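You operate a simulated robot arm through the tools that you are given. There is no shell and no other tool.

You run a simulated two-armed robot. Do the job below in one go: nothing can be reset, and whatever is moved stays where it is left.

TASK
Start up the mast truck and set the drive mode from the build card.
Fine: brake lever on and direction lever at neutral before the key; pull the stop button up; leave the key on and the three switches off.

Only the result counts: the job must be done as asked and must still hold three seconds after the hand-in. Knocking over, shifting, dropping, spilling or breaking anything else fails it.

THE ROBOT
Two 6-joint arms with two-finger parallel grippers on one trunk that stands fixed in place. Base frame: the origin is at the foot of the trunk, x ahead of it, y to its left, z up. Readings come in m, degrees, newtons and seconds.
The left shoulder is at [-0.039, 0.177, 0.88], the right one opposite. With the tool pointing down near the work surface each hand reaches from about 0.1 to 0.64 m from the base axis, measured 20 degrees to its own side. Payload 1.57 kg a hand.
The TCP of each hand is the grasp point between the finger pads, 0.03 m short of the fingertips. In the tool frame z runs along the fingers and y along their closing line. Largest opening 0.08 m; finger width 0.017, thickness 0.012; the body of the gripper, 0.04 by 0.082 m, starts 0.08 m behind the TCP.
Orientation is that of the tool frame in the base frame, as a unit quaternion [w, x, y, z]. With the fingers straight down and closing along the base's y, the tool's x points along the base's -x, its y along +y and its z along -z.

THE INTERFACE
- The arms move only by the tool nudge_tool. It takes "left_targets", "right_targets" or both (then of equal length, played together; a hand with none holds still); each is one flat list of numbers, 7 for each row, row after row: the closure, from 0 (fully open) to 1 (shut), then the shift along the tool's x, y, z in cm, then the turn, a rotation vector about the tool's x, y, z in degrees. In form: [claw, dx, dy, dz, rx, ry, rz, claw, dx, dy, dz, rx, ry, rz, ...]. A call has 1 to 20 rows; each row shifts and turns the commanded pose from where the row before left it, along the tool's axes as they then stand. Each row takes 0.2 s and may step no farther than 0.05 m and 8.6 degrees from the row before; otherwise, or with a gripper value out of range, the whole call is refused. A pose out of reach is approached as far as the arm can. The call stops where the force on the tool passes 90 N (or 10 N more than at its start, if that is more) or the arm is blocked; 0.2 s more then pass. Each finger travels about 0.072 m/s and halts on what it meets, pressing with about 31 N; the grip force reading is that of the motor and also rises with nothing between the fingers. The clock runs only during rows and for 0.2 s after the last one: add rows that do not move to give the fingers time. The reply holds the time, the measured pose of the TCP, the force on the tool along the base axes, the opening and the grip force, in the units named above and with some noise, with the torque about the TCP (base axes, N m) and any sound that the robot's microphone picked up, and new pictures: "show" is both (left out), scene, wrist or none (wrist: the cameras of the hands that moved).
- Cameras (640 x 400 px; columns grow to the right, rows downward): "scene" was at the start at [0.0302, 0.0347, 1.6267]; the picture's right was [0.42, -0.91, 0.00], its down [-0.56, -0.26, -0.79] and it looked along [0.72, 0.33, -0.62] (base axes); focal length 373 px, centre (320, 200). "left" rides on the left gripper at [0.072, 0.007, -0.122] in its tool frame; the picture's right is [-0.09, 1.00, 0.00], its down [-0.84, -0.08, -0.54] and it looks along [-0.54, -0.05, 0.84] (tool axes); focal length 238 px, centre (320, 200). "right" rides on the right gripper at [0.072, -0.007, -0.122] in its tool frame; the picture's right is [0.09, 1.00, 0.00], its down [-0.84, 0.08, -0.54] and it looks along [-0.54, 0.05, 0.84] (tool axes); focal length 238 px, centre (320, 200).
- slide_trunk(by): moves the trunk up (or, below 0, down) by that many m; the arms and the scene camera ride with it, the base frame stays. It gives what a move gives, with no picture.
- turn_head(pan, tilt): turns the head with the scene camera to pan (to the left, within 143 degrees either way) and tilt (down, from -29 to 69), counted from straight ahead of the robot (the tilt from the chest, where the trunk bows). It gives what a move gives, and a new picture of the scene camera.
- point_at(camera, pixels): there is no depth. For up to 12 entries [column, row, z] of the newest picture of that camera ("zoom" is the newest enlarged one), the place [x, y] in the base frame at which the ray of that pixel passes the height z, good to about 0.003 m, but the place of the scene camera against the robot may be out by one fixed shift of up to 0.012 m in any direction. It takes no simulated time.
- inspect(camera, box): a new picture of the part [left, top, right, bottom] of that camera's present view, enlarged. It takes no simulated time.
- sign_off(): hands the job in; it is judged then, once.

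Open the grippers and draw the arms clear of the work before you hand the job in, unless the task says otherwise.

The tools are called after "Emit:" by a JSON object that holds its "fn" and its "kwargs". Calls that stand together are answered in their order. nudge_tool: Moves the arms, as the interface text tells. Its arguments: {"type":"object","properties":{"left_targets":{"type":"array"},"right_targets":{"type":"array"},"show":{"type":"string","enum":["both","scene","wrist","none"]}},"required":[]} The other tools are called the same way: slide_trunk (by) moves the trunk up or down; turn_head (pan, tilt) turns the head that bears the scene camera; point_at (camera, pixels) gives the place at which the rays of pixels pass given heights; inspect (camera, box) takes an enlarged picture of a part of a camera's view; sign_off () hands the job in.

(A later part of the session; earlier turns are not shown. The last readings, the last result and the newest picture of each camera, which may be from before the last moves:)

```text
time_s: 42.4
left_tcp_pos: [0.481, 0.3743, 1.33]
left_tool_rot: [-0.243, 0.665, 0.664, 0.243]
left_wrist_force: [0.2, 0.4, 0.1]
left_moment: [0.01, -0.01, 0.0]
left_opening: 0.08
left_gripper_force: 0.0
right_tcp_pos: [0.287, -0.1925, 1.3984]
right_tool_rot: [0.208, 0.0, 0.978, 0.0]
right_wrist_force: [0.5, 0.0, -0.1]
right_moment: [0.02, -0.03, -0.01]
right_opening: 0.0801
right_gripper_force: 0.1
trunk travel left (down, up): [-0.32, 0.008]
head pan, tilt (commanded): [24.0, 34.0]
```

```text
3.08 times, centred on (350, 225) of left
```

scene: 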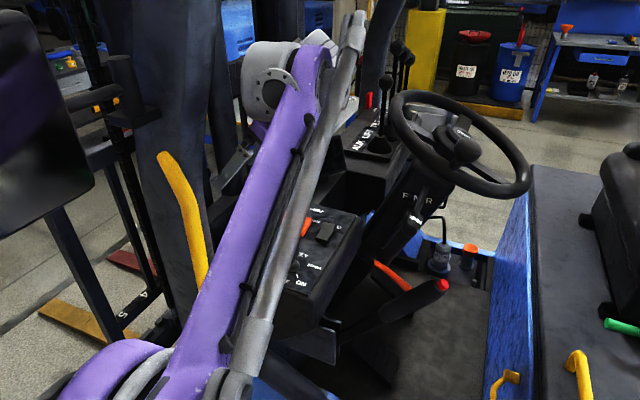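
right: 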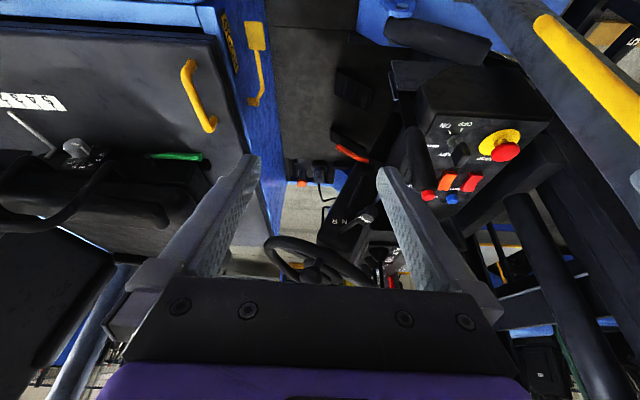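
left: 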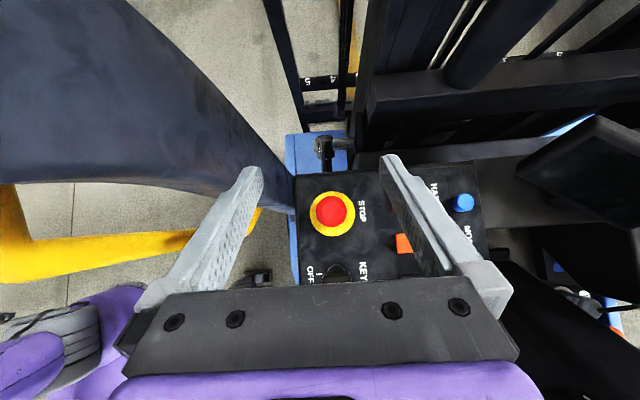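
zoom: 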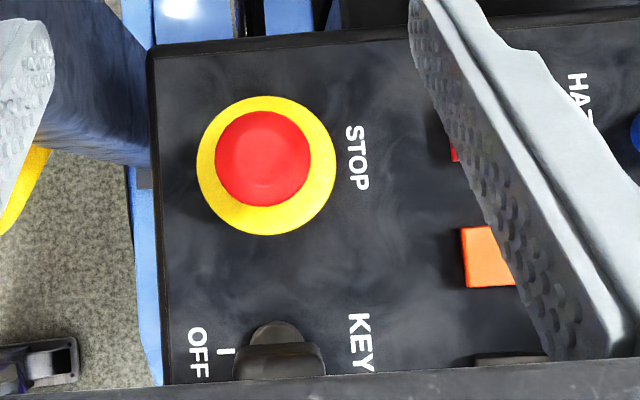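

The cap is about 41 mm wide, centred at (0.487,0.374). I reduce the lean to 30° for more clearance above the key and descend three quarters of the way.

Emit:
{"fn": "nudge_tool", "kwargs": {"left_targets": [0, 0, 0, 0, 0, -5, 0, 0, 0, 0, 0, 0, -5, 0, 0, -2.26, 0.15, 3.46, 0, 0, 0, 0, -2.26, 0.15, 3.46, 0, 0, 0, 0, -2.26, 0.15, 3.46, 0, 0, 0, 0, 0, 0, 0, 0, 0, 0], "show": "both"}}

Emit:
{"fn": "inspect", "kwargs": {"camera": "left", "box": [220, 130, 420, 290]}}

```text
time_s: 43.8
left_tcp_pos: [0.4844, 0.3673, 1.2077]
left_tool_rot: [-0.182, 0.683, 0.683, 0.184]
left_wrist_force: [-0.6, 0.3, -0.3]
left_moment: [0.01, -0.01, -0.03]
left_opening: 0.0798
left_gripper_force: 0.0
right_tcp_pos: [0.287, -0.1916, 1.3974]
right_tool_rot: [0.208, -0.001, 0.978, 0.001]
right_wrist_force: [-1.0, 0.4, -0.3]
right_moment: [-0.02, 0.01, 0.0]
right_opening: 0.0799
right_gripper_force: 0.1
trunk travel left (down, up): [-0.32, 0.008]
head pan, tilt (commanded): [24.0, 34.0]
```

scene: 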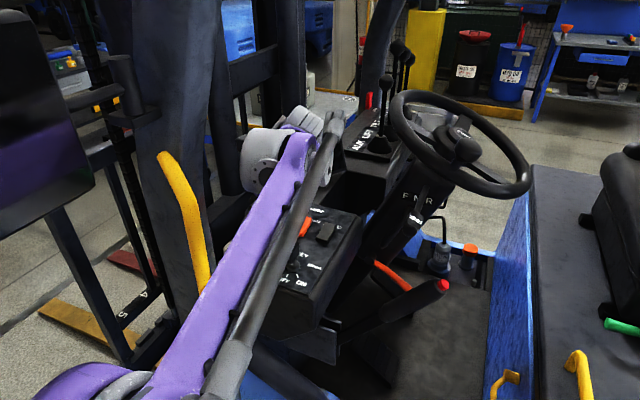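
left: 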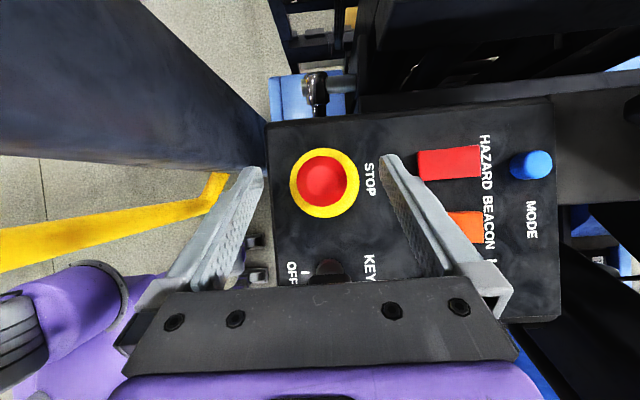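

```text
2.50 times, centred on (320, 210) of left
```

zoom: 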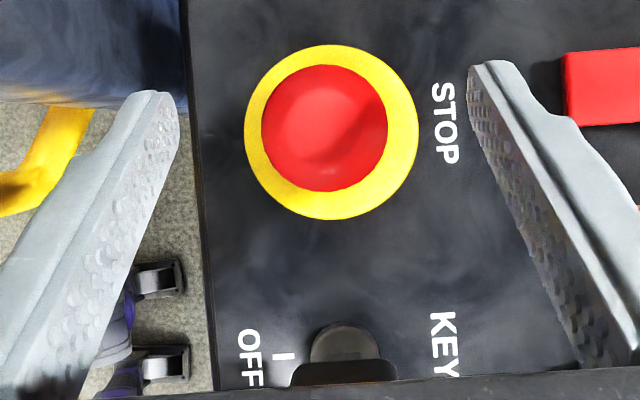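

STOP cap is centred at (0.4845,0.3745), matching the TCP x. I descend the last 4.5 cm so the pads flank the cap.

Emit:
{"fn": "nudge_tool", "kwargs": {"left_targets": [0, -1.22, 0.03, 1.88, 0, 0, 0, 0, -1.22, 0.03, 1.88, 0, 0, 0, 0, 0, 0, 0, 0, 0, 0], "show": "wrist"}}

Emit:
{"fn": "inspect", "kwargs": {"camera": "left", "box": [220, 130, 420, 290]}}

Emit:
{"fn": "inspect", "kwargs": {"camera": "right", "box": [480, 60, 640, 220]}}

```text
time_s: 44.6
left_tcp_pos: [0.4869, 0.3664, 1.1637]
left_tool_rot: [-0.183, 0.683, 0.683, 0.184]
left_wrist_force: [-0.6, -0.5, 0.6]
left_moment: [-0.01, 0.0, 0.03]
left_opening: 0.08
left_gripper_force: 0.0
right_tcp_pos: [0.2867, -0.1916, 1.3978]
right_tool_rot: [0.208, -0.001, 0.978, 0.0]
right_wrist_force: [-0.6, 0.3, 0.3]
right_moment: [0.03, 0.0, 0.01]
right_opening: 0.0801
right_gripper_force: 0.1
trunk travel left (down, up): [-0.32, 0.008]
head pan, tilt (commanded): [24.0, 34.0]
```

left: 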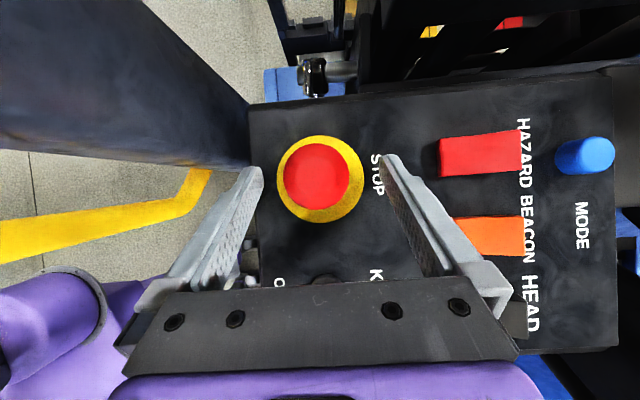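

```text
2.50 times, centred on (320, 210) of left
```

zoom: 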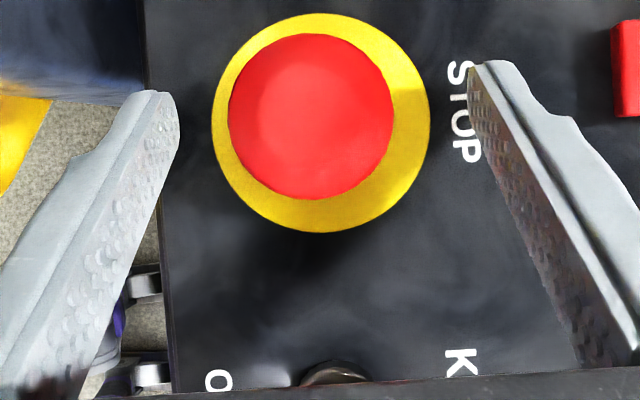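

```text
2.50 times, centred on (560, 140) of right
```

zoom: 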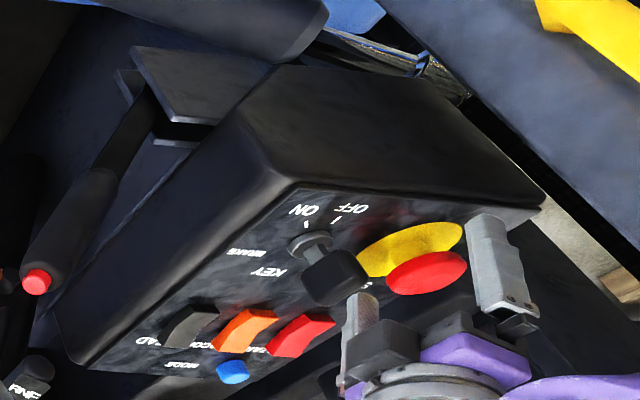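

The cap (zoom centre (311,117)) lies evenly between the pads at (0.485,0.3755). I lower 4 mm more, centre in x, and close on the cap.

Emit:
{"fn": "nudge_tool", "kwargs": {"left_targets": [0, -0.2, -0.15, 0.35, 0, 0, 0, 0.2, 0, 0, 0, 0, 0, 0, 0.4, 0, 0, 0, 0, 0, 0, 0.55, 0, 0, 0, 0, 0, 0, 0.65, 0, 0, 0, 0, 0, 0, 0.65, 0, 0, 0, 0, 0, 0], "show": "wrist"}}

Emit:
{"fn": "inspect", "kwargs": {"camera": "left", "box": [220, 130, 420, 290]}}

```text
time_s: 46.0
left_tcp_pos: [0.4846, 0.3656, 1.1592]
left_tool_rot: [-0.183, 0.682, 0.684, 0.184]
left_wrist_force: [-1.4, -0.4, -1.7]
left_moment: [0.03, 0.0, 0.0]
left_opening: 0.0403
left_gripper_force: 45.2
right_tcp_pos: [0.2867, -0.192, 1.3985]
right_tool_rot: [0.207, 0.0, 0.978, 0.0]
right_wrist_force: [-0.3, -0.5, -0.5]
right_moment: [0.01, 0.04, 0.02]
right_opening: 0.08
right_gripper_force: 0.1
trunk travel left (down, up): [-0.32, 0.008]
head pan, tilt (commanded): [24.0, 34.0]
```

left: 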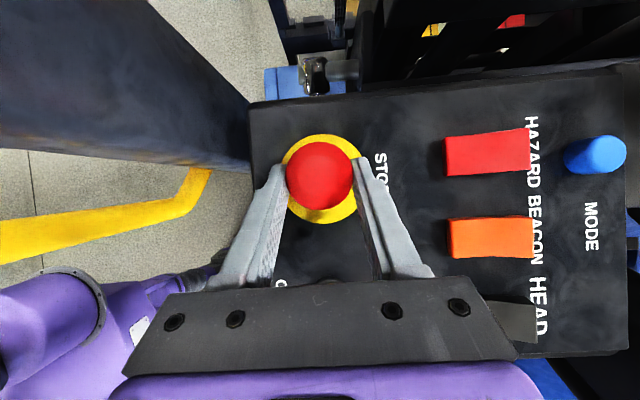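

```text
2.50 times, centred on (320, 210) of left
```

zoom: 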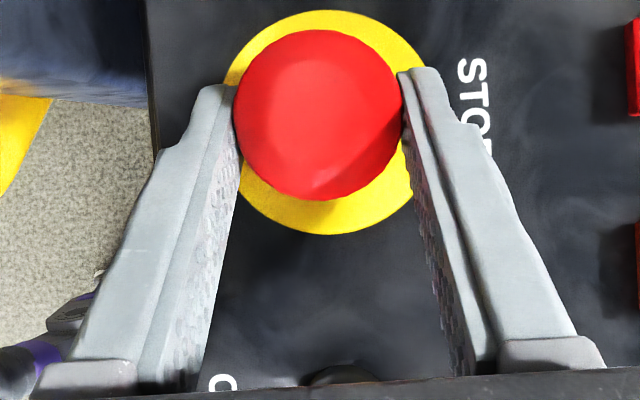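

The cap is gripped (opening 40.3 mm, 45 N). I pull straight up in 5 mm steps.

Emit:
{"fn": "nudge_tool", "kwargs": {"left_targets": [0.65, 0.25, 0, -0.43, 0, 0, 0, 0.65, 0.25, 0, -0.43, 0, 0, 0, 0.65, 0, 0, 0, 0, 0, 0], "show": "wrist"}}

Emit:
{"fn": "inspect", "kwargs": {"camera": "left", "box": [220, 130, 420, 290]}}

```text
time_s: 46.8
left_tcp_pos: [0.4846, 0.3664, 1.1674]
left_tool_rot: [-0.183, 0.683, 0.683, 0.184]
left_wrist_force: [-2.1, -2.7, -0.7]
left_moment: [-0.19, 0.0, 0.0]
left_opening: 0.0408
left_gripper_force: 45.7
right_tcp_pos: [0.2862, -0.1921, 1.3968]
right_tool_rot: [0.208, 0.0, 0.978, 0.001]
right_wrist_force: [0.1, -0.3, 0.5]
right_moment: [-0.02, -0.02, -0.01]
right_opening: 0.08
right_gripper_force: 0.1
trunk travel left (down, up): [-0.32, 0.008]
head pan, tilt (commanded): [24.0, 34.0]
```

left: 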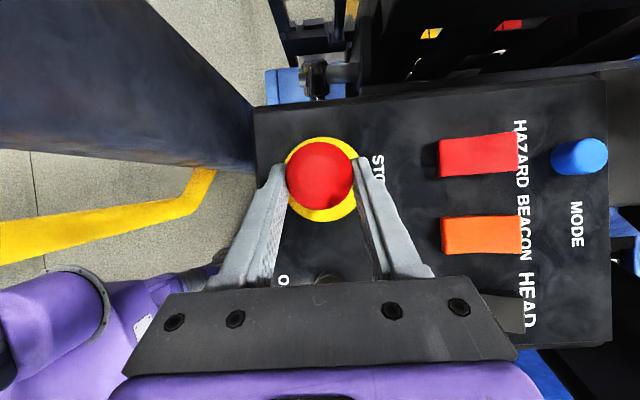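

```text
2.50 times, centred on (320, 210) of left
```

zoom: 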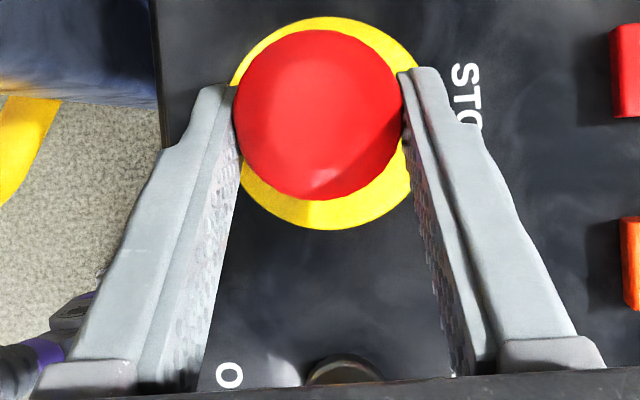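

The hand rose 8 mm and the cap came along (same place between the pads, yellow ring shrinking). I pull on another centimetre to find the end of its travel.

Emit:
{"fn": "nudge_tool", "kwargs": {"left_targets": [0.65, 0.25, 0, -0.43, 0, 0, 0, 0.65, 0.25, 0, -0.43, 0, 0, 0, 0.65, 0, 0, 0, 0, 0, 0], "show": "wrist"}}

Emit:
{"fn": "inspect", "kwargs": {"camera": "left", "box": [220, 130, 420, 290]}}

```text
time_s: 47.6
left_tcp_pos: [0.4846, 0.3651, 1.176]
left_tool_rot: [-0.183, 0.683, 0.683, 0.182]
left_wrist_force: [-7.3, -1.1, -26.7]
left_moment: [0.25, 0.03, 0.1]
left_opening: 0.0407
left_gripper_force: 45.1
right_tcp_pos: [0.2877, -0.1899, 1.3967]
right_tool_rot: [0.207, 0.001, 0.978, 0.0]
right_wrist_force: [0.2, -0.3, 0.6]
right_moment: [-0.02, 0.01, -0.02]
right_opening: 0.0799
right_gripper_force: 0.1
trunk travel left (down, up): [-0.32, 0.008]
head pan, tilt (commanded): [24.0, 34.0]
```

left: 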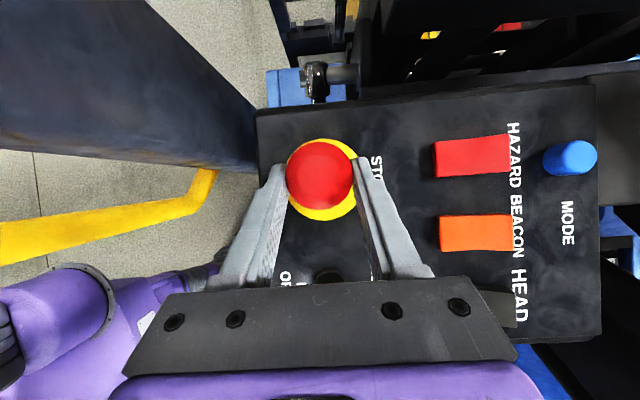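

```text
2.50 times, centred on (320, 210) of left
```

zoom: 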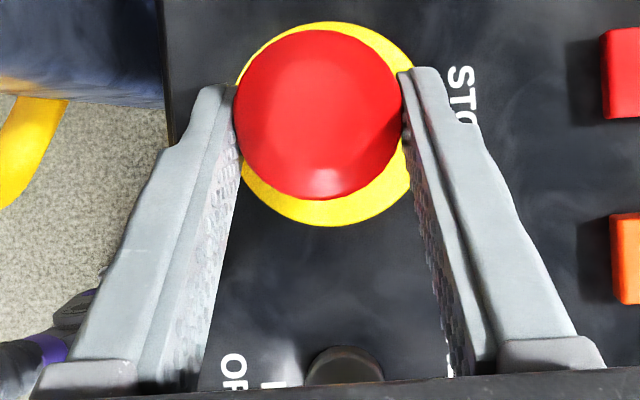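

Now 27 N pulls down at z 1.176: the button is at the top of its travel (about 16 mm up). I open the fingers and rise straight up, then check that it stays up.

Emit:
{"fn": "nudge_tool", "kwargs": {"left_targets": [0.5, 0, 0, 0, 0, 0, 0, 0.2, 0, 0, 0, 0, 0, 0, 0, 0, 0, 0, 0, 0, 0, 0, 0, 0, 0, 0, 0, 0, 0, 1.0, 0, -1.73, 0, 0, 0, 0, 1.5, 0, -2.6, 0, 0, 0, 0, 1.5, 0, -2.6, 0, 0, 0, 0, 0, 0, 0, 0, 0, 0], "show": "both"}}

Emit:
{"fn": "inspect", "kwargs": {"camera": "left", "box": [250, 130, 430, 290]}}

Emit:
{"fn": "inspect", "kwargs": {"camera": "right", "box": [480, 60, 640, 220]}}

```text
time_s: 49.4
left_tcp_pos: [0.484, 0.3679, 1.2589]
left_tool_rot: [-0.183, 0.683, 0.683, 0.183]
left_wrist_force: [-0.4, -0.5, -0.2]
left_moment: [-0.02, 0.0, -0.02]
left_opening: 0.08
left_gripper_force: 0.0
right_tcp_pos: [0.2871, -0.191, 1.3993]
right_tool_rot: [0.208, 0.0, 0.978, 0.001]
right_wrist_force: [-0.5, -0.9, -0.3]
right_moment: [0.01, 0.01, 0.04]
right_opening: 0.0799
right_gripper_force: 0.0
trunk travel left (down, up): [-0.32, 0.008]
head pan, tilt (commanded): [24.0, 34.0]
```

scene: 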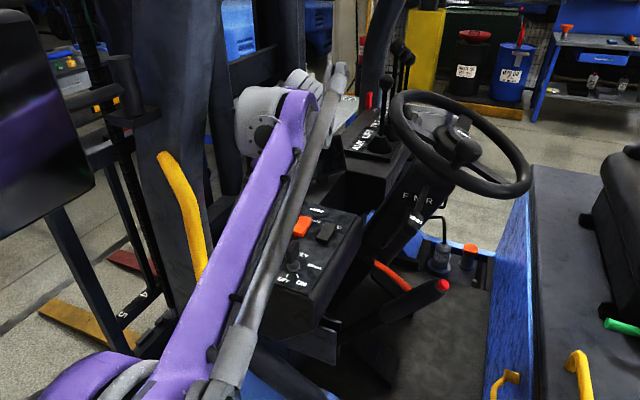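
left: 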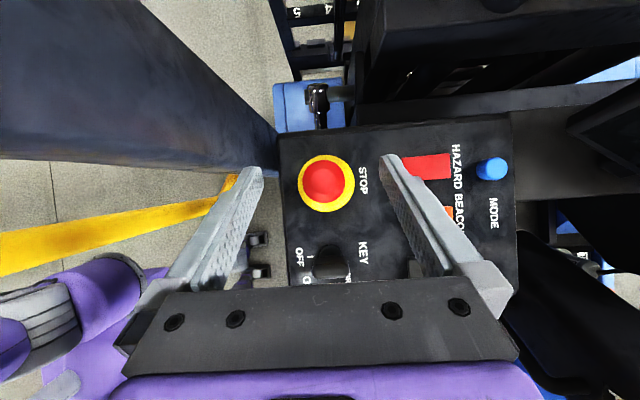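

```text
2.50 times, centred on (340, 210) of left
```

zoom: 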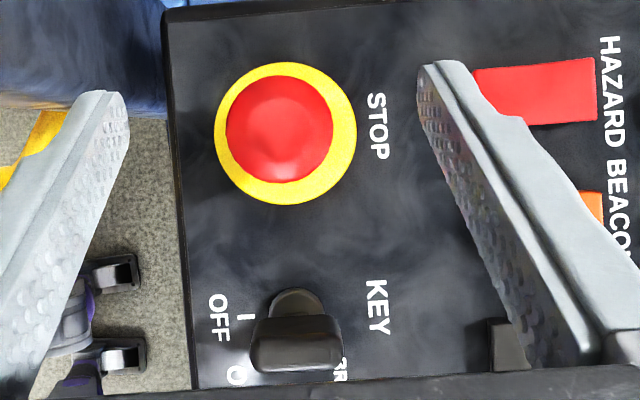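

```text
2.50 times, centred on (560, 140) of right
```

zoom: 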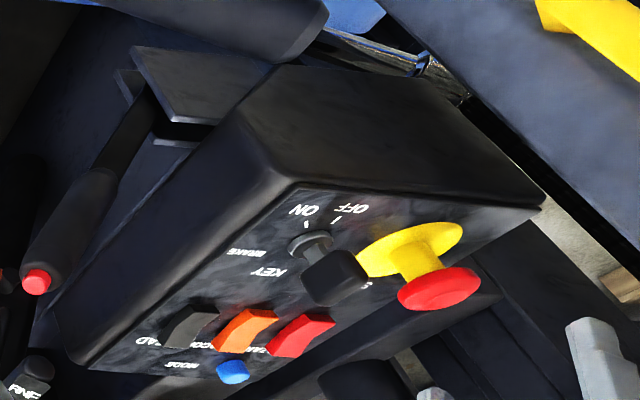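

STOP is up and stays up (yellow neck visible at (420,262) in the right zoom). Next is the key: bow about 34 mm wide in x, 15 mm thick in y, top z about 1.177, axis at (0.484,0.288). I lean back to 20° and move above it, fingers still closing along x.

Emit:
{"fn": "nudge_tool", "kwargs": {"left_targets": [0, 0, 0, 0, 0, -5, 0, 0, 0, 0, 0, 0, -5, 0, 0, -3.9, 0, -1.42, 0, 0, 0, 0, -3.9, 0, -1.42, 0, 0, 0, 0, -0.7, 0, 1.9, 0, 0, 0, 0, 0, 0, 0, 0, 0, 0], "show": "both"}}

Emit:
{"fn": "inspect", "kwargs": {"camera": "left", "box": [250, 130, 430, 290]}}

```text
time_s: 50.8
left_tcp_pos: [0.4861, 0.2822, 1.2396]
left_tool_rot: [-0.122, 0.696, 0.696, 0.124]
left_wrist_force: [-0.2, -0.3, 0.0]
left_moment: [0.02, 0.02, 0.02]
left_opening: 0.0801
left_gripper_force: 0.1
right_tcp_pos: [0.2874, -0.1921, 1.3978]
right_tool_rot: [0.207, 0.0, 0.978, 0.0]
right_wrist_force: [-0.4, 0.0, -0.1]
right_moment: [0.05, -0.03, 0.0]
right_opening: 0.0799
right_gripper_force: 0.0
trunk travel left (down, up): [-0.32, 0.008]
head pan, tilt (commanded): [24.0, 34.0]
```

scene: 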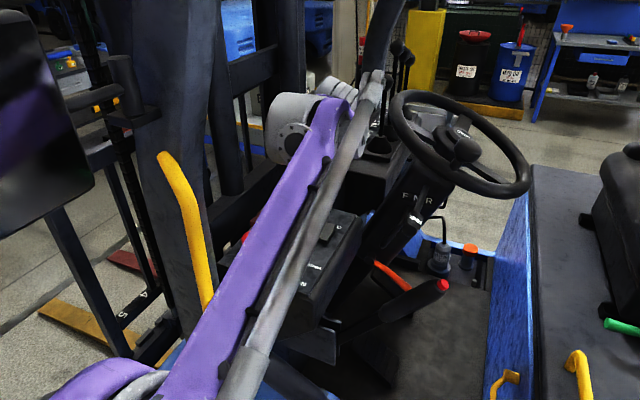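
left: 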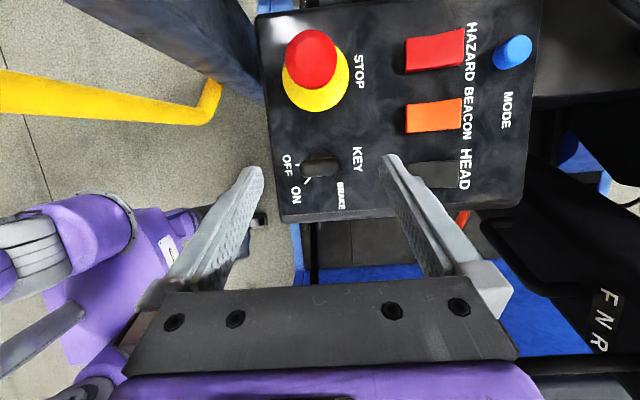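

```text
2.50 times, centred on (340, 210) of left
```

zoom: 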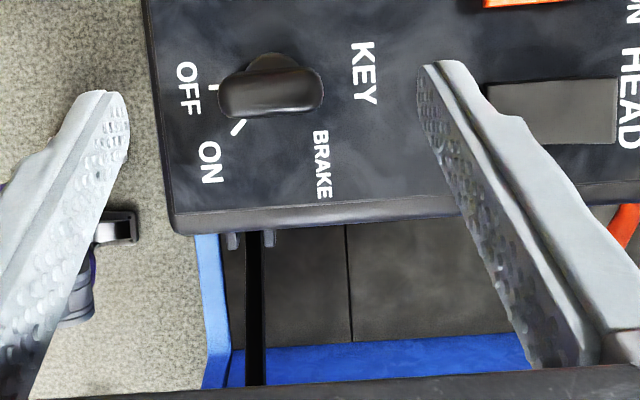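

The bow top shows at zoom (270,92) → (0.485,0.291), with OFF at its left and ON at lower left, so the turn is counter-clockwise from above by roughly 55–60°. I descend so the pads flank the bow's ends.

Emit:
{"fn": "nudge_tool", "kwargs": {"left_targets": [0, -0.97, -0.05, 3.35, 0, 0, 0, 0, -0.97, -0.05, 3.35, 0, 0, 0, 0, 0, 0, 0, 0, 0, 0], "show": "wrist"}}

Emit:
{"fn": "inspect", "kwargs": {"camera": "left", "box": [220, 100, 420, 260]}}

```text
time_s: 51.6
left_tcp_pos: [0.4825, 0.2871, 1.1684]
left_tool_rot: [-0.122, 0.697, 0.696, 0.125]
left_wrist_force: [-0.2, 0.1, 0.5]
left_moment: [0.01, 0.0, -0.04]
left_opening: 0.0799
left_gripper_force: 0.0
right_tcp_pos: [0.2876, -0.1917, 1.3986]
right_tool_rot: [0.208, -0.001, 0.978, 0.001]
right_wrist_force: [0.2, -0.2, -0.7]
right_moment: [0.0, 0.01, 0.03]
right_opening: 0.0798
right_gripper_force: 0.0
trunk travel left (down, up): [-0.32, 0.008]
head pan, tilt (commanded): [24.0, 34.0]
```

left: 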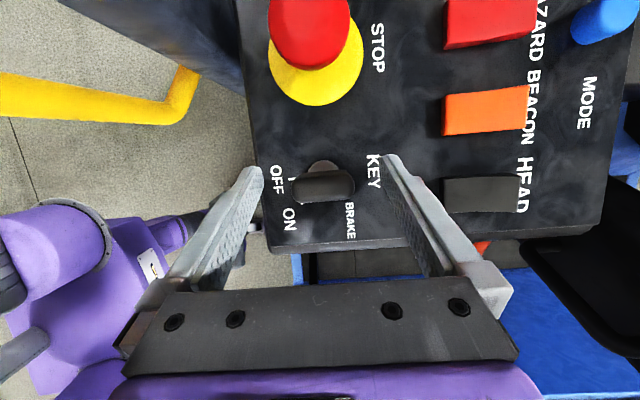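

```text
2.50 times, centred on (320, 180) of left
```

zoom: 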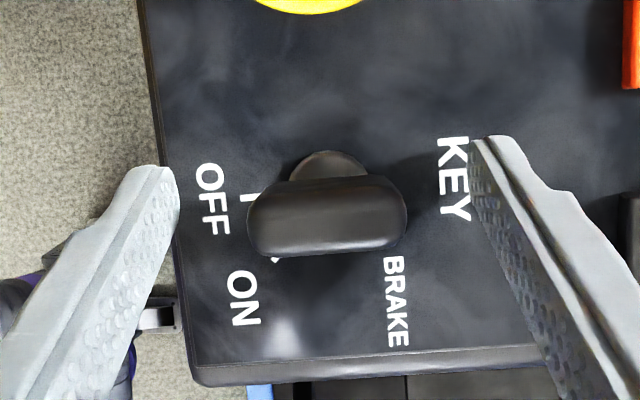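

The bow (centre (0.485,0.290), 36 mm wide) is between the pads. I centre in x, close on it, and check the grip before turning.

Emit:
{"fn": "nudge_tool", "kwargs": {"left_targets": [0, 0, 0.25, 0, 0, 0, 0, 0.25, 0, 0, 0, 0, 0, 0, 0.45, 0, 0, 0, 0, 0, 0, 0.6, 0, 0, 0, 0, 0, 0, 0.65, 0, 0, 0, 0, 0, 0, 0.65, 0, 0, 0, 0, 0, 0], "show": "wrist"}}

Emit:
{"fn": "inspect", "kwargs": {"camera": "left", "box": [220, 100, 420, 260]}}

```text
time_s: 53.0
left_tcp_pos: [0.4845, 0.2869, 1.1692]
left_tool_rot: [-0.123, 0.697, 0.696, 0.124]
left_wrist_force: [-6.8, -1.0, -4.4]
left_moment: [0.04, 0.46, -0.02]
left_opening: 0.0357
left_gripper_force: 42.6
right_tcp_pos: [0.2866, -0.1924, 1.3981]
right_tool_rot: [0.208, -0.001, 0.978, 0.0]
right_wrist_force: [0.4, 0.1, 0.1]
right_moment: [0.02, 0.01, 0.05]
right_opening: 0.0799
right_gripper_force: 0.1
trunk travel left (down, up): [-0.32, 0.008]
head pan, tilt (commanded): [24.0, 34.0]
```

left: 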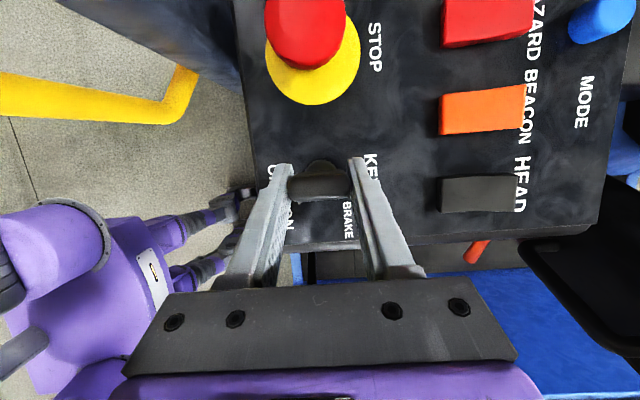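

```text
2.50 times, centred on (320, 180) of left
```

zoom: 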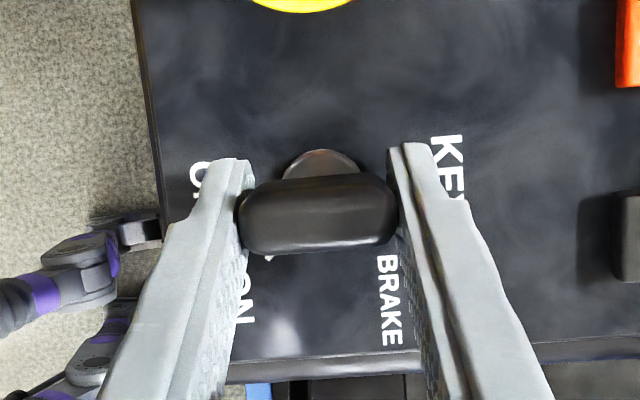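

Bow is gripped (35.7 mm, 43 N). Brake is on and lever at N, so I turn the key counter-clockwise about the vertical, first about 34°, watching the torque.

Emit:
{"fn": "nudge_tool", "kwargs": {"left_targets": [0.65, 0, 0, 0, 2.91, 0, -7.99, 0.65, 0, 0, 0, 2.91, 0, -7.99, 0.65, 0, 0, 0, 2.91, 0, -7.99, 0.65, 0, 0, 0, 2.91, 0, -7.99, 0.65, 0, 0, 0, 0, 0, 0], "show": "wrist"}}

Emit:
{"fn": "inspect", "kwargs": {"camera": "left", "box": [220, 100, 420, 260]}}

```text
time_s: 54.2
left_tcp_pos: [0.4871, 0.287, 1.1677]
left_tool_rot: [-0.153, 0.461, 0.87, 0.083]
left_wrist_force: [5.4, -2.0, 6.0]
left_moment: [-0.26, 0.83, -0.18]
left_opening: 0.0378
left_gripper_force: 43.8
right_tcp_pos: [0.2869, -0.192, 1.3982]
right_tool_rot: [0.208, -0.001, 0.978, 0.001]
right_wrist_force: [0.6, 0.0, -0.5]
right_moment: [0.02, -0.02, 0.01]
right_opening: 0.08
right_gripper_force: 0.1
trunk travel left (down, up): [-0.32, 0.008]
head pan, tilt (commanded): [24.0, 34.0]
```

left: 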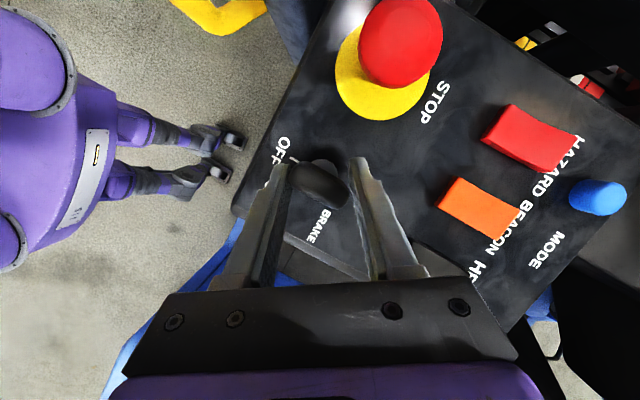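

```text
2.50 times, centred on (320, 180) of left
```

zoom: 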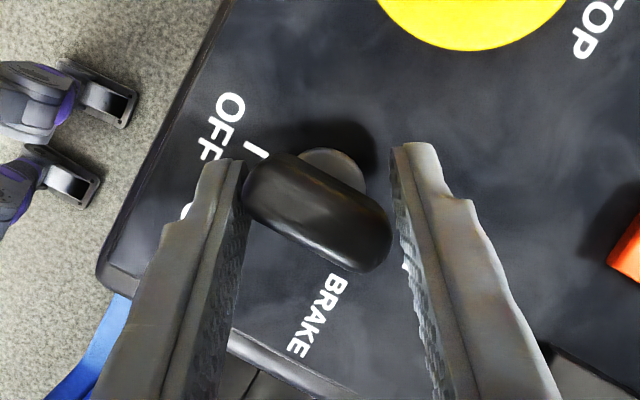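

The bow's rounded ends slipped in the pads (key turned only about 13°), so I need to grip its flat faces. I release, rise 6 cm, and turn the tool on by 56° about the vertical so that it closes along y with a slight backward lean, keeping the wrist clear of the pillar.

Emit:
{"fn": "nudge_tool", "kwargs": {"left_targets": [0.3, 0, 0, 0, 0, 0, 0, 0, 0, 0, 0, 0, 0, 0, 0, 0, 0, 0, 0, 0, 0, 0, 1.03, 0, -2.82, 0, 0, 0, 0, 1.03, 0, -2.82, 0, 0, 0, 0, 0, 0, 0, 0, 0, 0], "show": "wrist"}}

Emit:
{"fn": "inspect", "kwargs": {"camera": "left", "box": [230, 100, 430, 260]}}

```text
time_s: 55.6
left_tcp_pos: [0.4864, 0.2877, 1.2294]
left_tool_rot: [-0.153, 0.461, 0.87, 0.083]
left_wrist_force: [0.2, -0.6, -0.2]
left_moment: [0.02, -0.03, -0.03]
left_opening: 0.0799
left_gripper_force: 0.1
right_tcp_pos: [0.2871, -0.1916, 1.3978]
right_tool_rot: [0.208, -0.001, 0.978, 0.0]
right_wrist_force: [0.4, 0.0, -0.6]
right_moment: [0.01, 0.0, 0.04]
right_opening: 0.08
right_gripper_force: 0.1
trunk travel left (down, up): [-0.32, 0.008]
head pan, tilt (commanded): [24.0, 34.0]
```

left: 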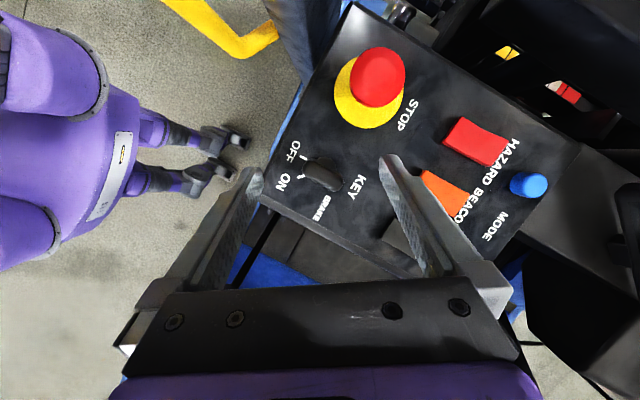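

```text
2.50 times, centred on (330, 180) of left
```

zoom: 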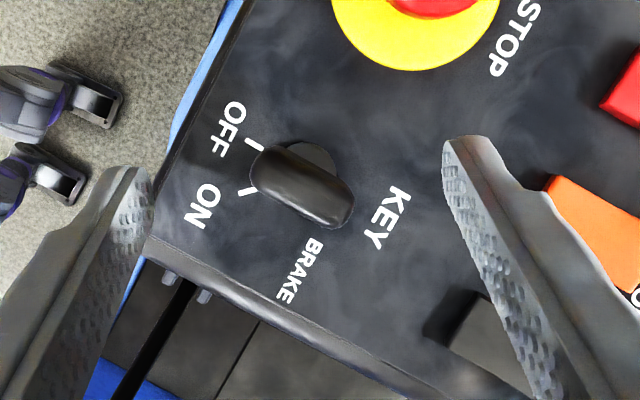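

The key is still near OFF (bow along the panel's x direction). Now I rotate the tool 56° further so it closes along y, with fingers half open.

Emit:
{"fn": "nudge_tool", "kwargs": {"left_targets": [0, 0, 0, 0, 2.74, 0, -7.52, 0, 0, 0, 0, 2.74, 0, -7.52, 0, 0, 0, 0, 2.74, 0, -7.52, 0, 0, 0, 0, 2.74, 0, -7.52, 0, 0, 0, 0, 2.74, 0, -7.52, 0, 0, 0, 0, 2.74, 0, -7.52, 0, 0, 0, 0, 2.74, 0, -7.52, 0.3, 0, 0, 0, 0, 0, 0], "show": "both"}}

Emit:
{"fn": "inspect", "kwargs": {"camera": "left", "box": [230, 100, 430, 260]}}

```text
time_s: 57.4
left_tcp_pos: [0.4866, 0.2864, 1.2294]
left_tool_rot: [-0.174, -0.001, 0.985, 0.001]
left_wrist_force: [0.3, 0.0, 0.2]
left_moment: [0.01, -0.04, -0.01]
left_opening: 0.056
left_gripper_force: 0.0
right_tcp_pos: [0.2874, -0.1911, 1.3991]
right_tool_rot: [0.209, 0.0, 0.978, 0.0]
right_wrist_force: [-0.1, -0.2, 0.1]
right_moment: [0.0, 0.02, -0.02]
right_opening: 0.0799
right_gripper_force: 0.1
trunk travel left (down, up): [-0.32, 0.008]
head pan, tilt (commanded): [24.0, 34.0]
```

scene: 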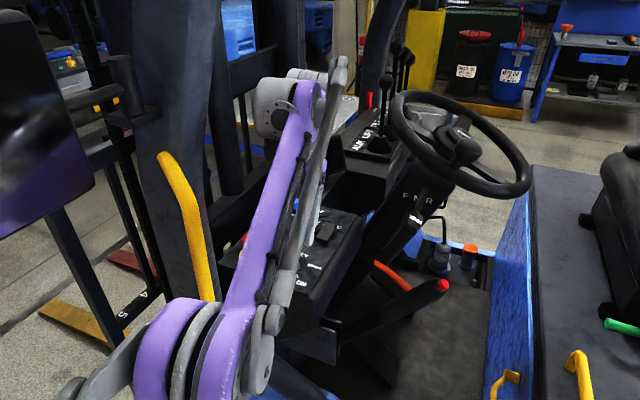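
left: 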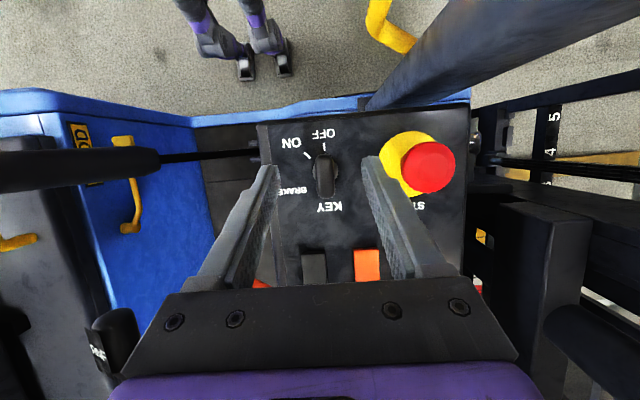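

```text
2.50 times, centred on (330, 180) of left
```

zoom: 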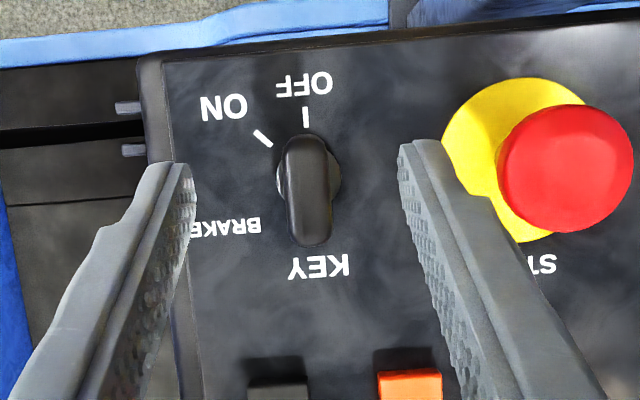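

Now the tool closes along y; the bow is at zoom (310,195), lined up with the OFF tick (305,117), ON tick at (262,137). I reduce the lean to 10° and descend around the bow.

Emit:
{"fn": "nudge_tool", "kwargs": {"left_targets": [0.3, 0, 0, 0, 0, -5, 0, 0.3, 0, 0, 0, 0, -5, 0, 0.3, -0.56, 0.15, 3.17, 0, 0, 0, 0.3, -0.56, 0.15, 3.17, 0, 0, 0, 0.3, 0, 0, 0, 0, 0, 0], "show": "both"}}

Emit:
{"fn": "inspect", "kwargs": {"camera": "left", "box": [230, 100, 430, 260]}}

```text
time_s: 58.6
left_tcp_pos: [0.4868, 0.2912, 1.1634]
left_tool_rot: [-0.085, -0.001, 0.996, 0.001]
left_wrist_force: [-0.4, -0.2, -0.6]
left_moment: [0.03, 0.01, 0.03]
left_opening: 0.0561
left_gripper_force: 0.0
right_tcp_pos: [0.2873, -0.1915, 1.3977]
right_tool_rot: [0.208, 0.0, 0.978, -0.001]
right_wrist_force: [-0.2, -0.1, 0.2]
right_moment: [-0.02, 0.0, 0.02]
right_opening: 0.0801
right_gripper_force: 0.1
trunk travel left (down, up): [-0.32, 0.008]
head pan, tilt (commanded): [24.0, 34.0]
```

scene: 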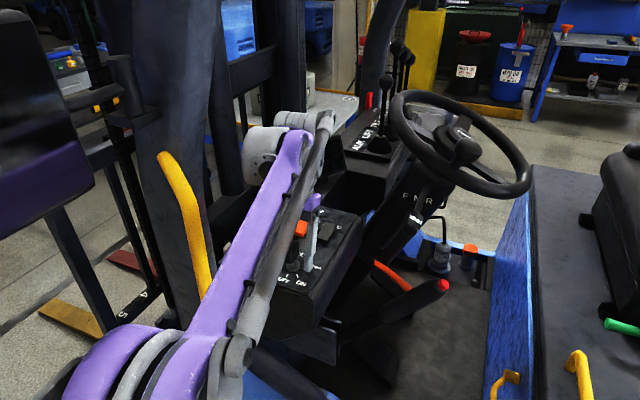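
left: 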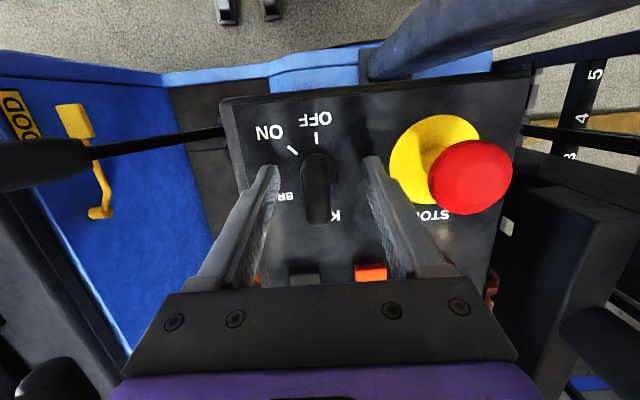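

```text
2.50 times, centred on (330, 180) of left
```

zoom: 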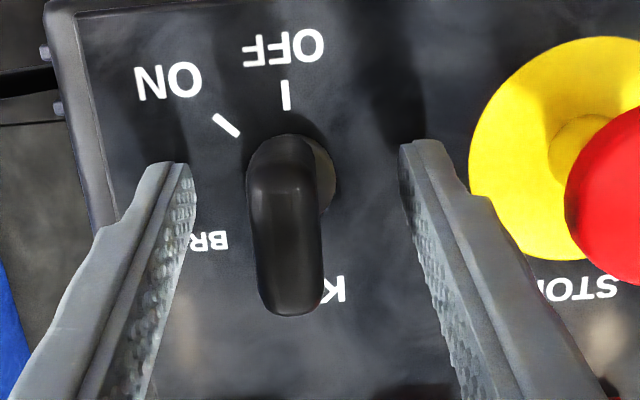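

The bow (zoom (285,230) → about (0.484,0.290)) is centred between the pads. I close on its flat faces and then turn about the vertical.

Emit:
{"fn": "nudge_tool", "kwargs": {"left_targets": [0.6, 0, 0, 0, 0, 0, 0, 0.8, 0, 0, 0, 0, 0, 0, 0.9, 0, 0, 0, 0, 0, 0, 0.9, 0, 0, 0, 0, 0, 0, 0.9, 0, 0, 0, 0, 0, 0], "show": "none"}}

Emit:
{"fn": "nudge_tool", "kwargs": {"left_targets": [0.9, 0, 0, 0, 1.48, 0, -8.37, 0.9, 0, 0, 0, 1.48, 0, -8.37, 0.9, 0, 0, 0, 1.48, 0, -8.37, 0.9, 0, 0, 0, 0, 0, 0], "show": "wrist"}}

Emit:
{"fn": "inspect", "kwargs": {"camera": "left", "box": [230, 100, 430, 260]}}

```text
time_s: 59.8
left_tcp_pos: [0.4868, 0.29, 1.1639]
left_tool_rot: [-0.086, 0.0, 0.996, 0.001]
left_wrist_force: [4.8, -9.1, 23.7]
left_moment: [-0.31, -0.11, -0.02]
left_opening: 0.0231
left_gripper_force: 34.8
right_tcp_pos: [0.2874, -0.1938, 1.3985]
right_tool_rot: [0.208, 0.0, 0.978, 0.001]
right_wrist_force: [0.1, 0.3, -0.1]
right_moment: [-0.01, 0.05, 0.01]
right_opening: 0.08
right_gripper_force: 0.0
trunk travel left (down, up): [-0.32, 0.008]
head pan, tilt (commanded): [24.0, 34.0]
```

```text
time_s: 60.8
left_tcp_pos: [0.4862, 0.2911, 1.1636]
left_tool_rot: [-0.085, -0.221, 0.971, -0.017]
left_wrist_force: [-0.5, -4.7, 8.7]
left_moment: [1.6, -0.05, -1.68]
left_opening: 0.0258
left_gripper_force: 36.9
right_tcp_pos: [0.2867, -0.1937, 1.3975]
right_tool_rot: [0.207, -0.001, 0.978, 0.001]
right_wrist_force: [-0.5, 0.7, -0.1]
right_moment: [0.0, 0.0, 0.01]
right_opening: 0.0801
right_gripper_force: 0.1
trunk travel left (down, up): [-0.32, 0.008]
head pan, tilt (commanded): [24.0, 34.0]
```

left: 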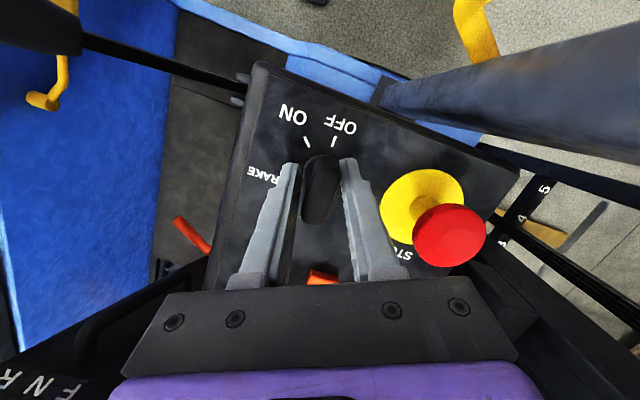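

```text
2.50 times, centred on (330, 180) of left
```

zoom: 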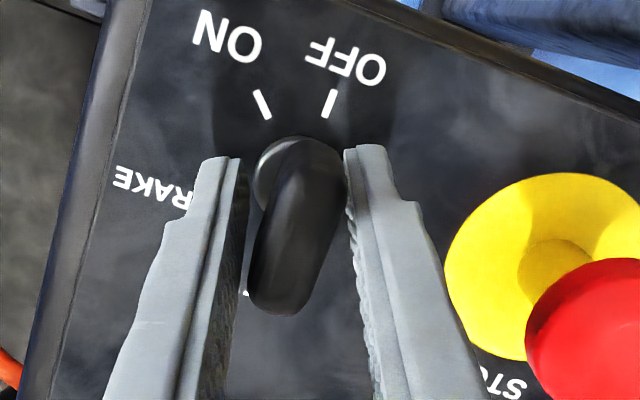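

The gap stayed at 23 mm on closing with 24 N upward, so the fingertips were on the round key base rather than on the bow, and the wrench rose without turning the key. I turn back, open, raise about 9 mm and grip only the bow.

Emit:
{"fn": "nudge_tool", "kwargs": {"left_targets": [0.9, 0, 0, 0, -1.48, 0, 8.37, 0.9, 0, 0, 0, -1.48, 0, 8.37, 0.9, 0, 0, 0, -1.48, 0, 8.37, 0.5, 0, 0, 0, 0, 0, 0, 0.3, 0, 0, 0, 0, 0, 0, 0.3, 0, 0, 0, 0, 0, 0, 0.3, 0.16, 0, -0.89, 0, 0, 0, 0.3, 0, 0, 0, 0, 0, 0], "show": "wrist"}}

Emit:
{"fn": "inspect", "kwargs": {"camera": "left", "box": [250, 110, 390, 230]}}

Emit:
{"fn": "inspect", "kwargs": {"camera": "right", "box": [500, 110, 620, 210]}}

Emit:
{"fn": "inspect", "kwargs": {"camera": "scene", "box": [260, 210, 340, 310]}}

```text
time_s: 62.6
left_tcp_pos: [0.4862, 0.2927, 1.1736]
left_tool_rot: [-0.087, 0.0, 0.996, 0.001]
left_wrist_force: [-0.4, 0.3, 0.2]
left_moment: [0.0, 0.0, 0.03]
left_opening: 0.0561
left_gripper_force: 0.0
right_tcp_pos: [0.2864, -0.1919, 1.3987]
right_tool_rot: [0.208, 0.0, 0.978, 0.0]
right_wrist_force: [0.7, 1.2, 0.4]
right_moment: [0.03, 0.0, -0.01]
right_opening: 0.0799
right_gripper_force: 0.0
trunk travel left (down, up): [-0.32, 0.008]
head pan, tilt (commanded): [24.0, 34.0]
```

left: 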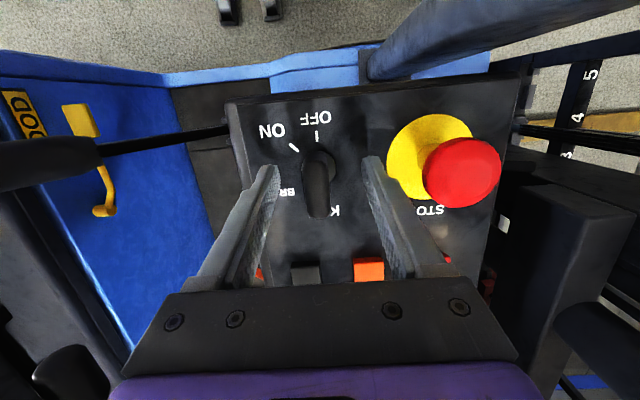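

```text
3.33 times, centred on (320, 170) of left
```

zoom: 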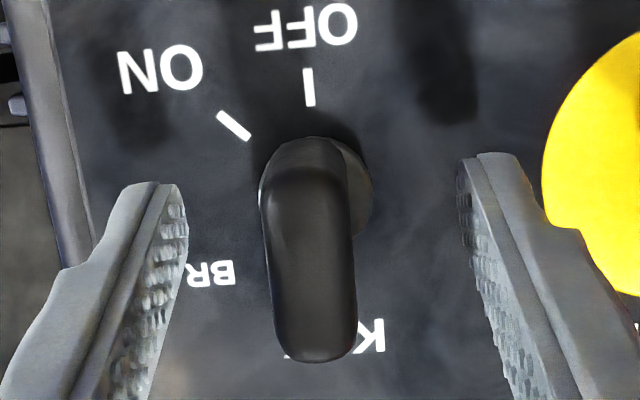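

```text
4.00 times, centred on (560, 160) of right
```

zoom: 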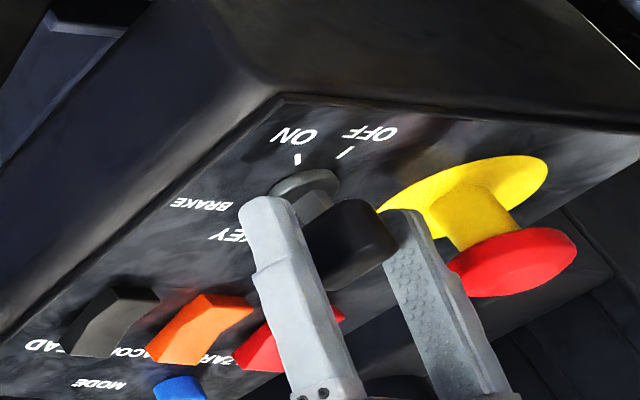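

```text
4.00 times, centred on (300, 260) of scene
```

zoom: 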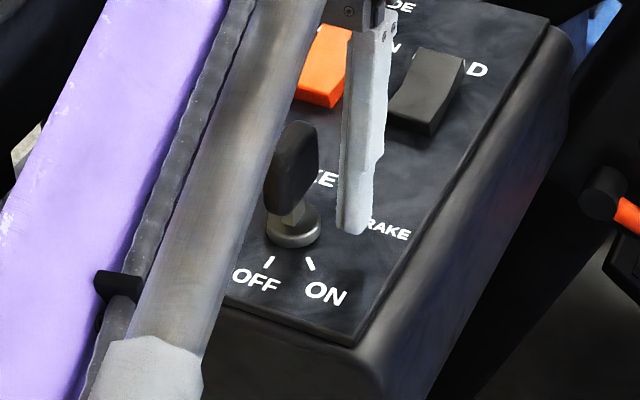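

Now the fingertips (z about 1.144) are above the key's round base and beside the bow (zoom (310,250)). I close on the flat faces and check the opening.

Emit:
{"fn": "nudge_tool", "kwargs": {"left_targets": [0.6, 0, 0, 0, 0, 0, 0, 0.8, 0, 0, 0, 0, 0, 0, 0.9, 0, 0, 0, 0, 0, 0, 0.9, 0, 0, 0, 0, 0, 0, 0.9, 0, 0, 0, 0, 0, 0], "show": "wrist"}}

Emit:
{"fn": "inspect", "kwargs": {"camera": "left", "box": [250, 110, 390, 230]}}

```text
time_s: 63.8
left_tcp_pos: [0.4854, 0.2904, 1.1718]
left_tool_rot: [-0.087, 0.0, 0.996, 0.001]
left_wrist_force: [-1.7, -6.9, -3.9]
left_moment: [-0.53, -0.12, 0.02]
left_opening: 0.0152
left_gripper_force: 31.0
right_tcp_pos: [0.2866, -0.1925, 1.3972]
right_tool_rot: [0.208, -0.001, 0.978, 0.001]
right_wrist_force: [0.6, -0.5, 0.1]
right_moment: [0.01, 0.0, -0.04]
right_opening: 0.0799
right_gripper_force: 0.0
trunk travel left (down, up): [-0.32, 0.008]
head pan, tilt (commanded): [24.0, 34.0]
```

left: 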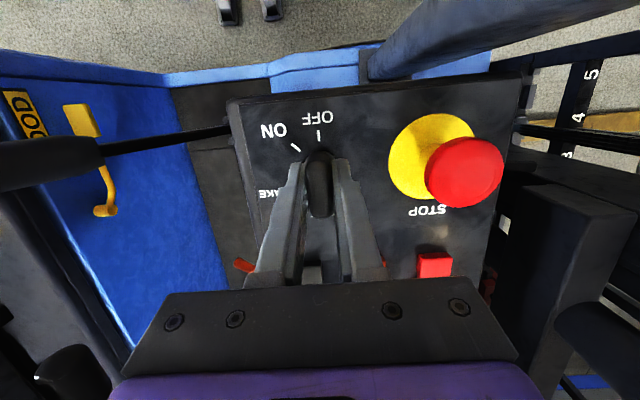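

```text
3.33 times, centred on (320, 170) of left
```

zoom: 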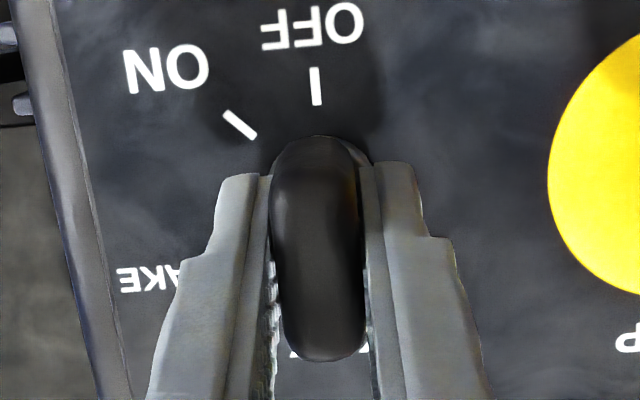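

Opening 15.2 mm: the bow's flat faces are gripped. I turn about the vertical by 25° and check the torque and the key.

Emit:
{"fn": "nudge_tool", "kwargs": {"left_targets": [0.9, 0, 0, 0, 1.48, 0, -8.37, 0.9, 0, 0, 0, 1.48, 0, -8.37, 0.9, 0, 0, 0, 1.48, 0, -8.37, 0.9, 0, 0, 0, 0, 0, 0], "show": "wrist"}}

Emit:
{"fn": "inspect", "kwargs": {"camera": "left", "box": [250, 110, 390, 230]}}

```text
time_s: 64.8
left_tcp_pos: [0.4862, 0.2908, 1.1729]
left_tool_rot: [-0.085, -0.222, 0.971, -0.018]
left_wrist_force: [0.2, 0.8, -0.4]
left_moment: [1.61, -0.33, -1.67]
left_opening: 0.0259
left_gripper_force: 37.0
right_tcp_pos: [0.2868, -0.193, 1.3985]
right_tool_rot: [0.208, 0.001, 0.978, -0.001]
right_wrist_force: [-0.6, 0.9, 0.8]
right_moment: [0.01, -0.04, 0.03]
right_opening: 0.0801
right_gripper_force: 0.0
trunk travel left (down, up): [-0.32, 0.008]
head pan, tilt (commanded): [24.0, 34.0]
```

left: 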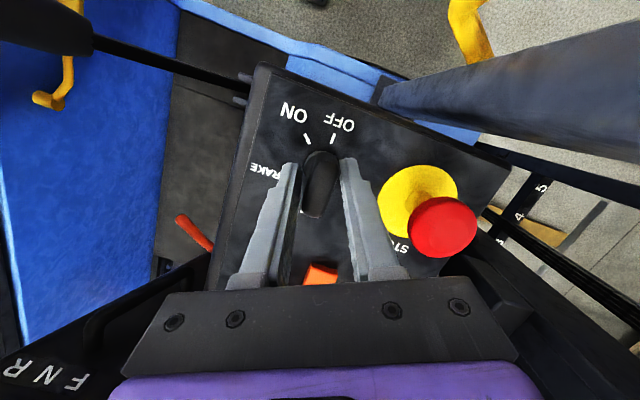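

```text
3.33 times, centred on (320, 170) of left
```

zoom: 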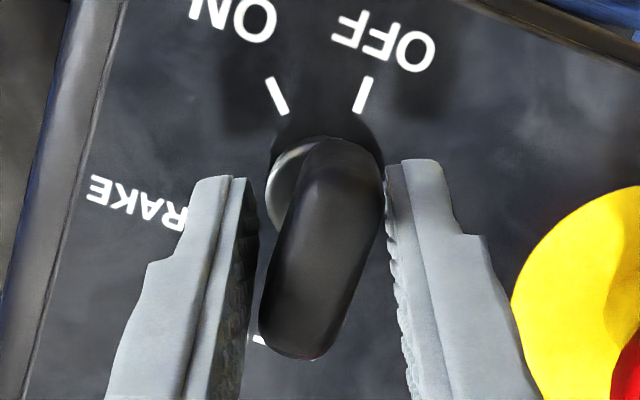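

The pads were forced open to 26 mm while the key hardly turned, with about 1.7 N·m on it. I look at the key from the scene and right cameras to see how far it has turned.

Emit:
{"fn": "inspect", "kwargs": {"camera": "scene", "box": [260, 210, 340, 310]}}

Emit:
{"fn": "inspect", "kwargs": {"camera": "right", "box": [510, 110, 610, 200]}}

```text
4.00 times, centred on (300, 260) of scene
```

zoom: 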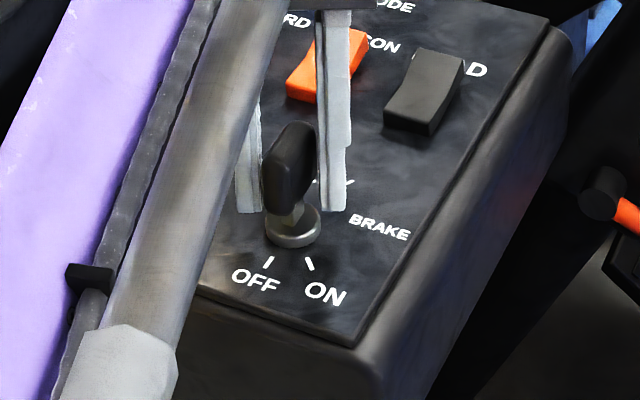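

```text
4.44 times, centred on (560, 155) of right
```

zoom: 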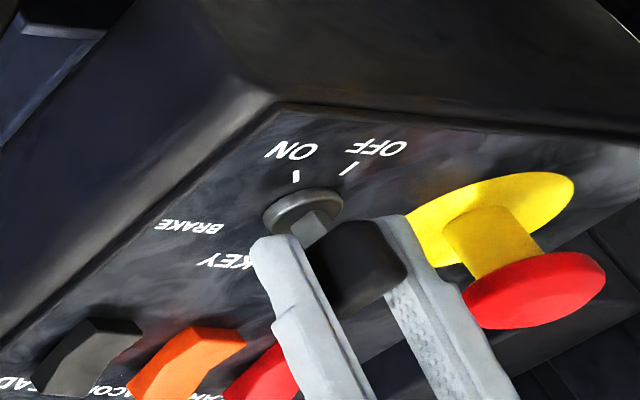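

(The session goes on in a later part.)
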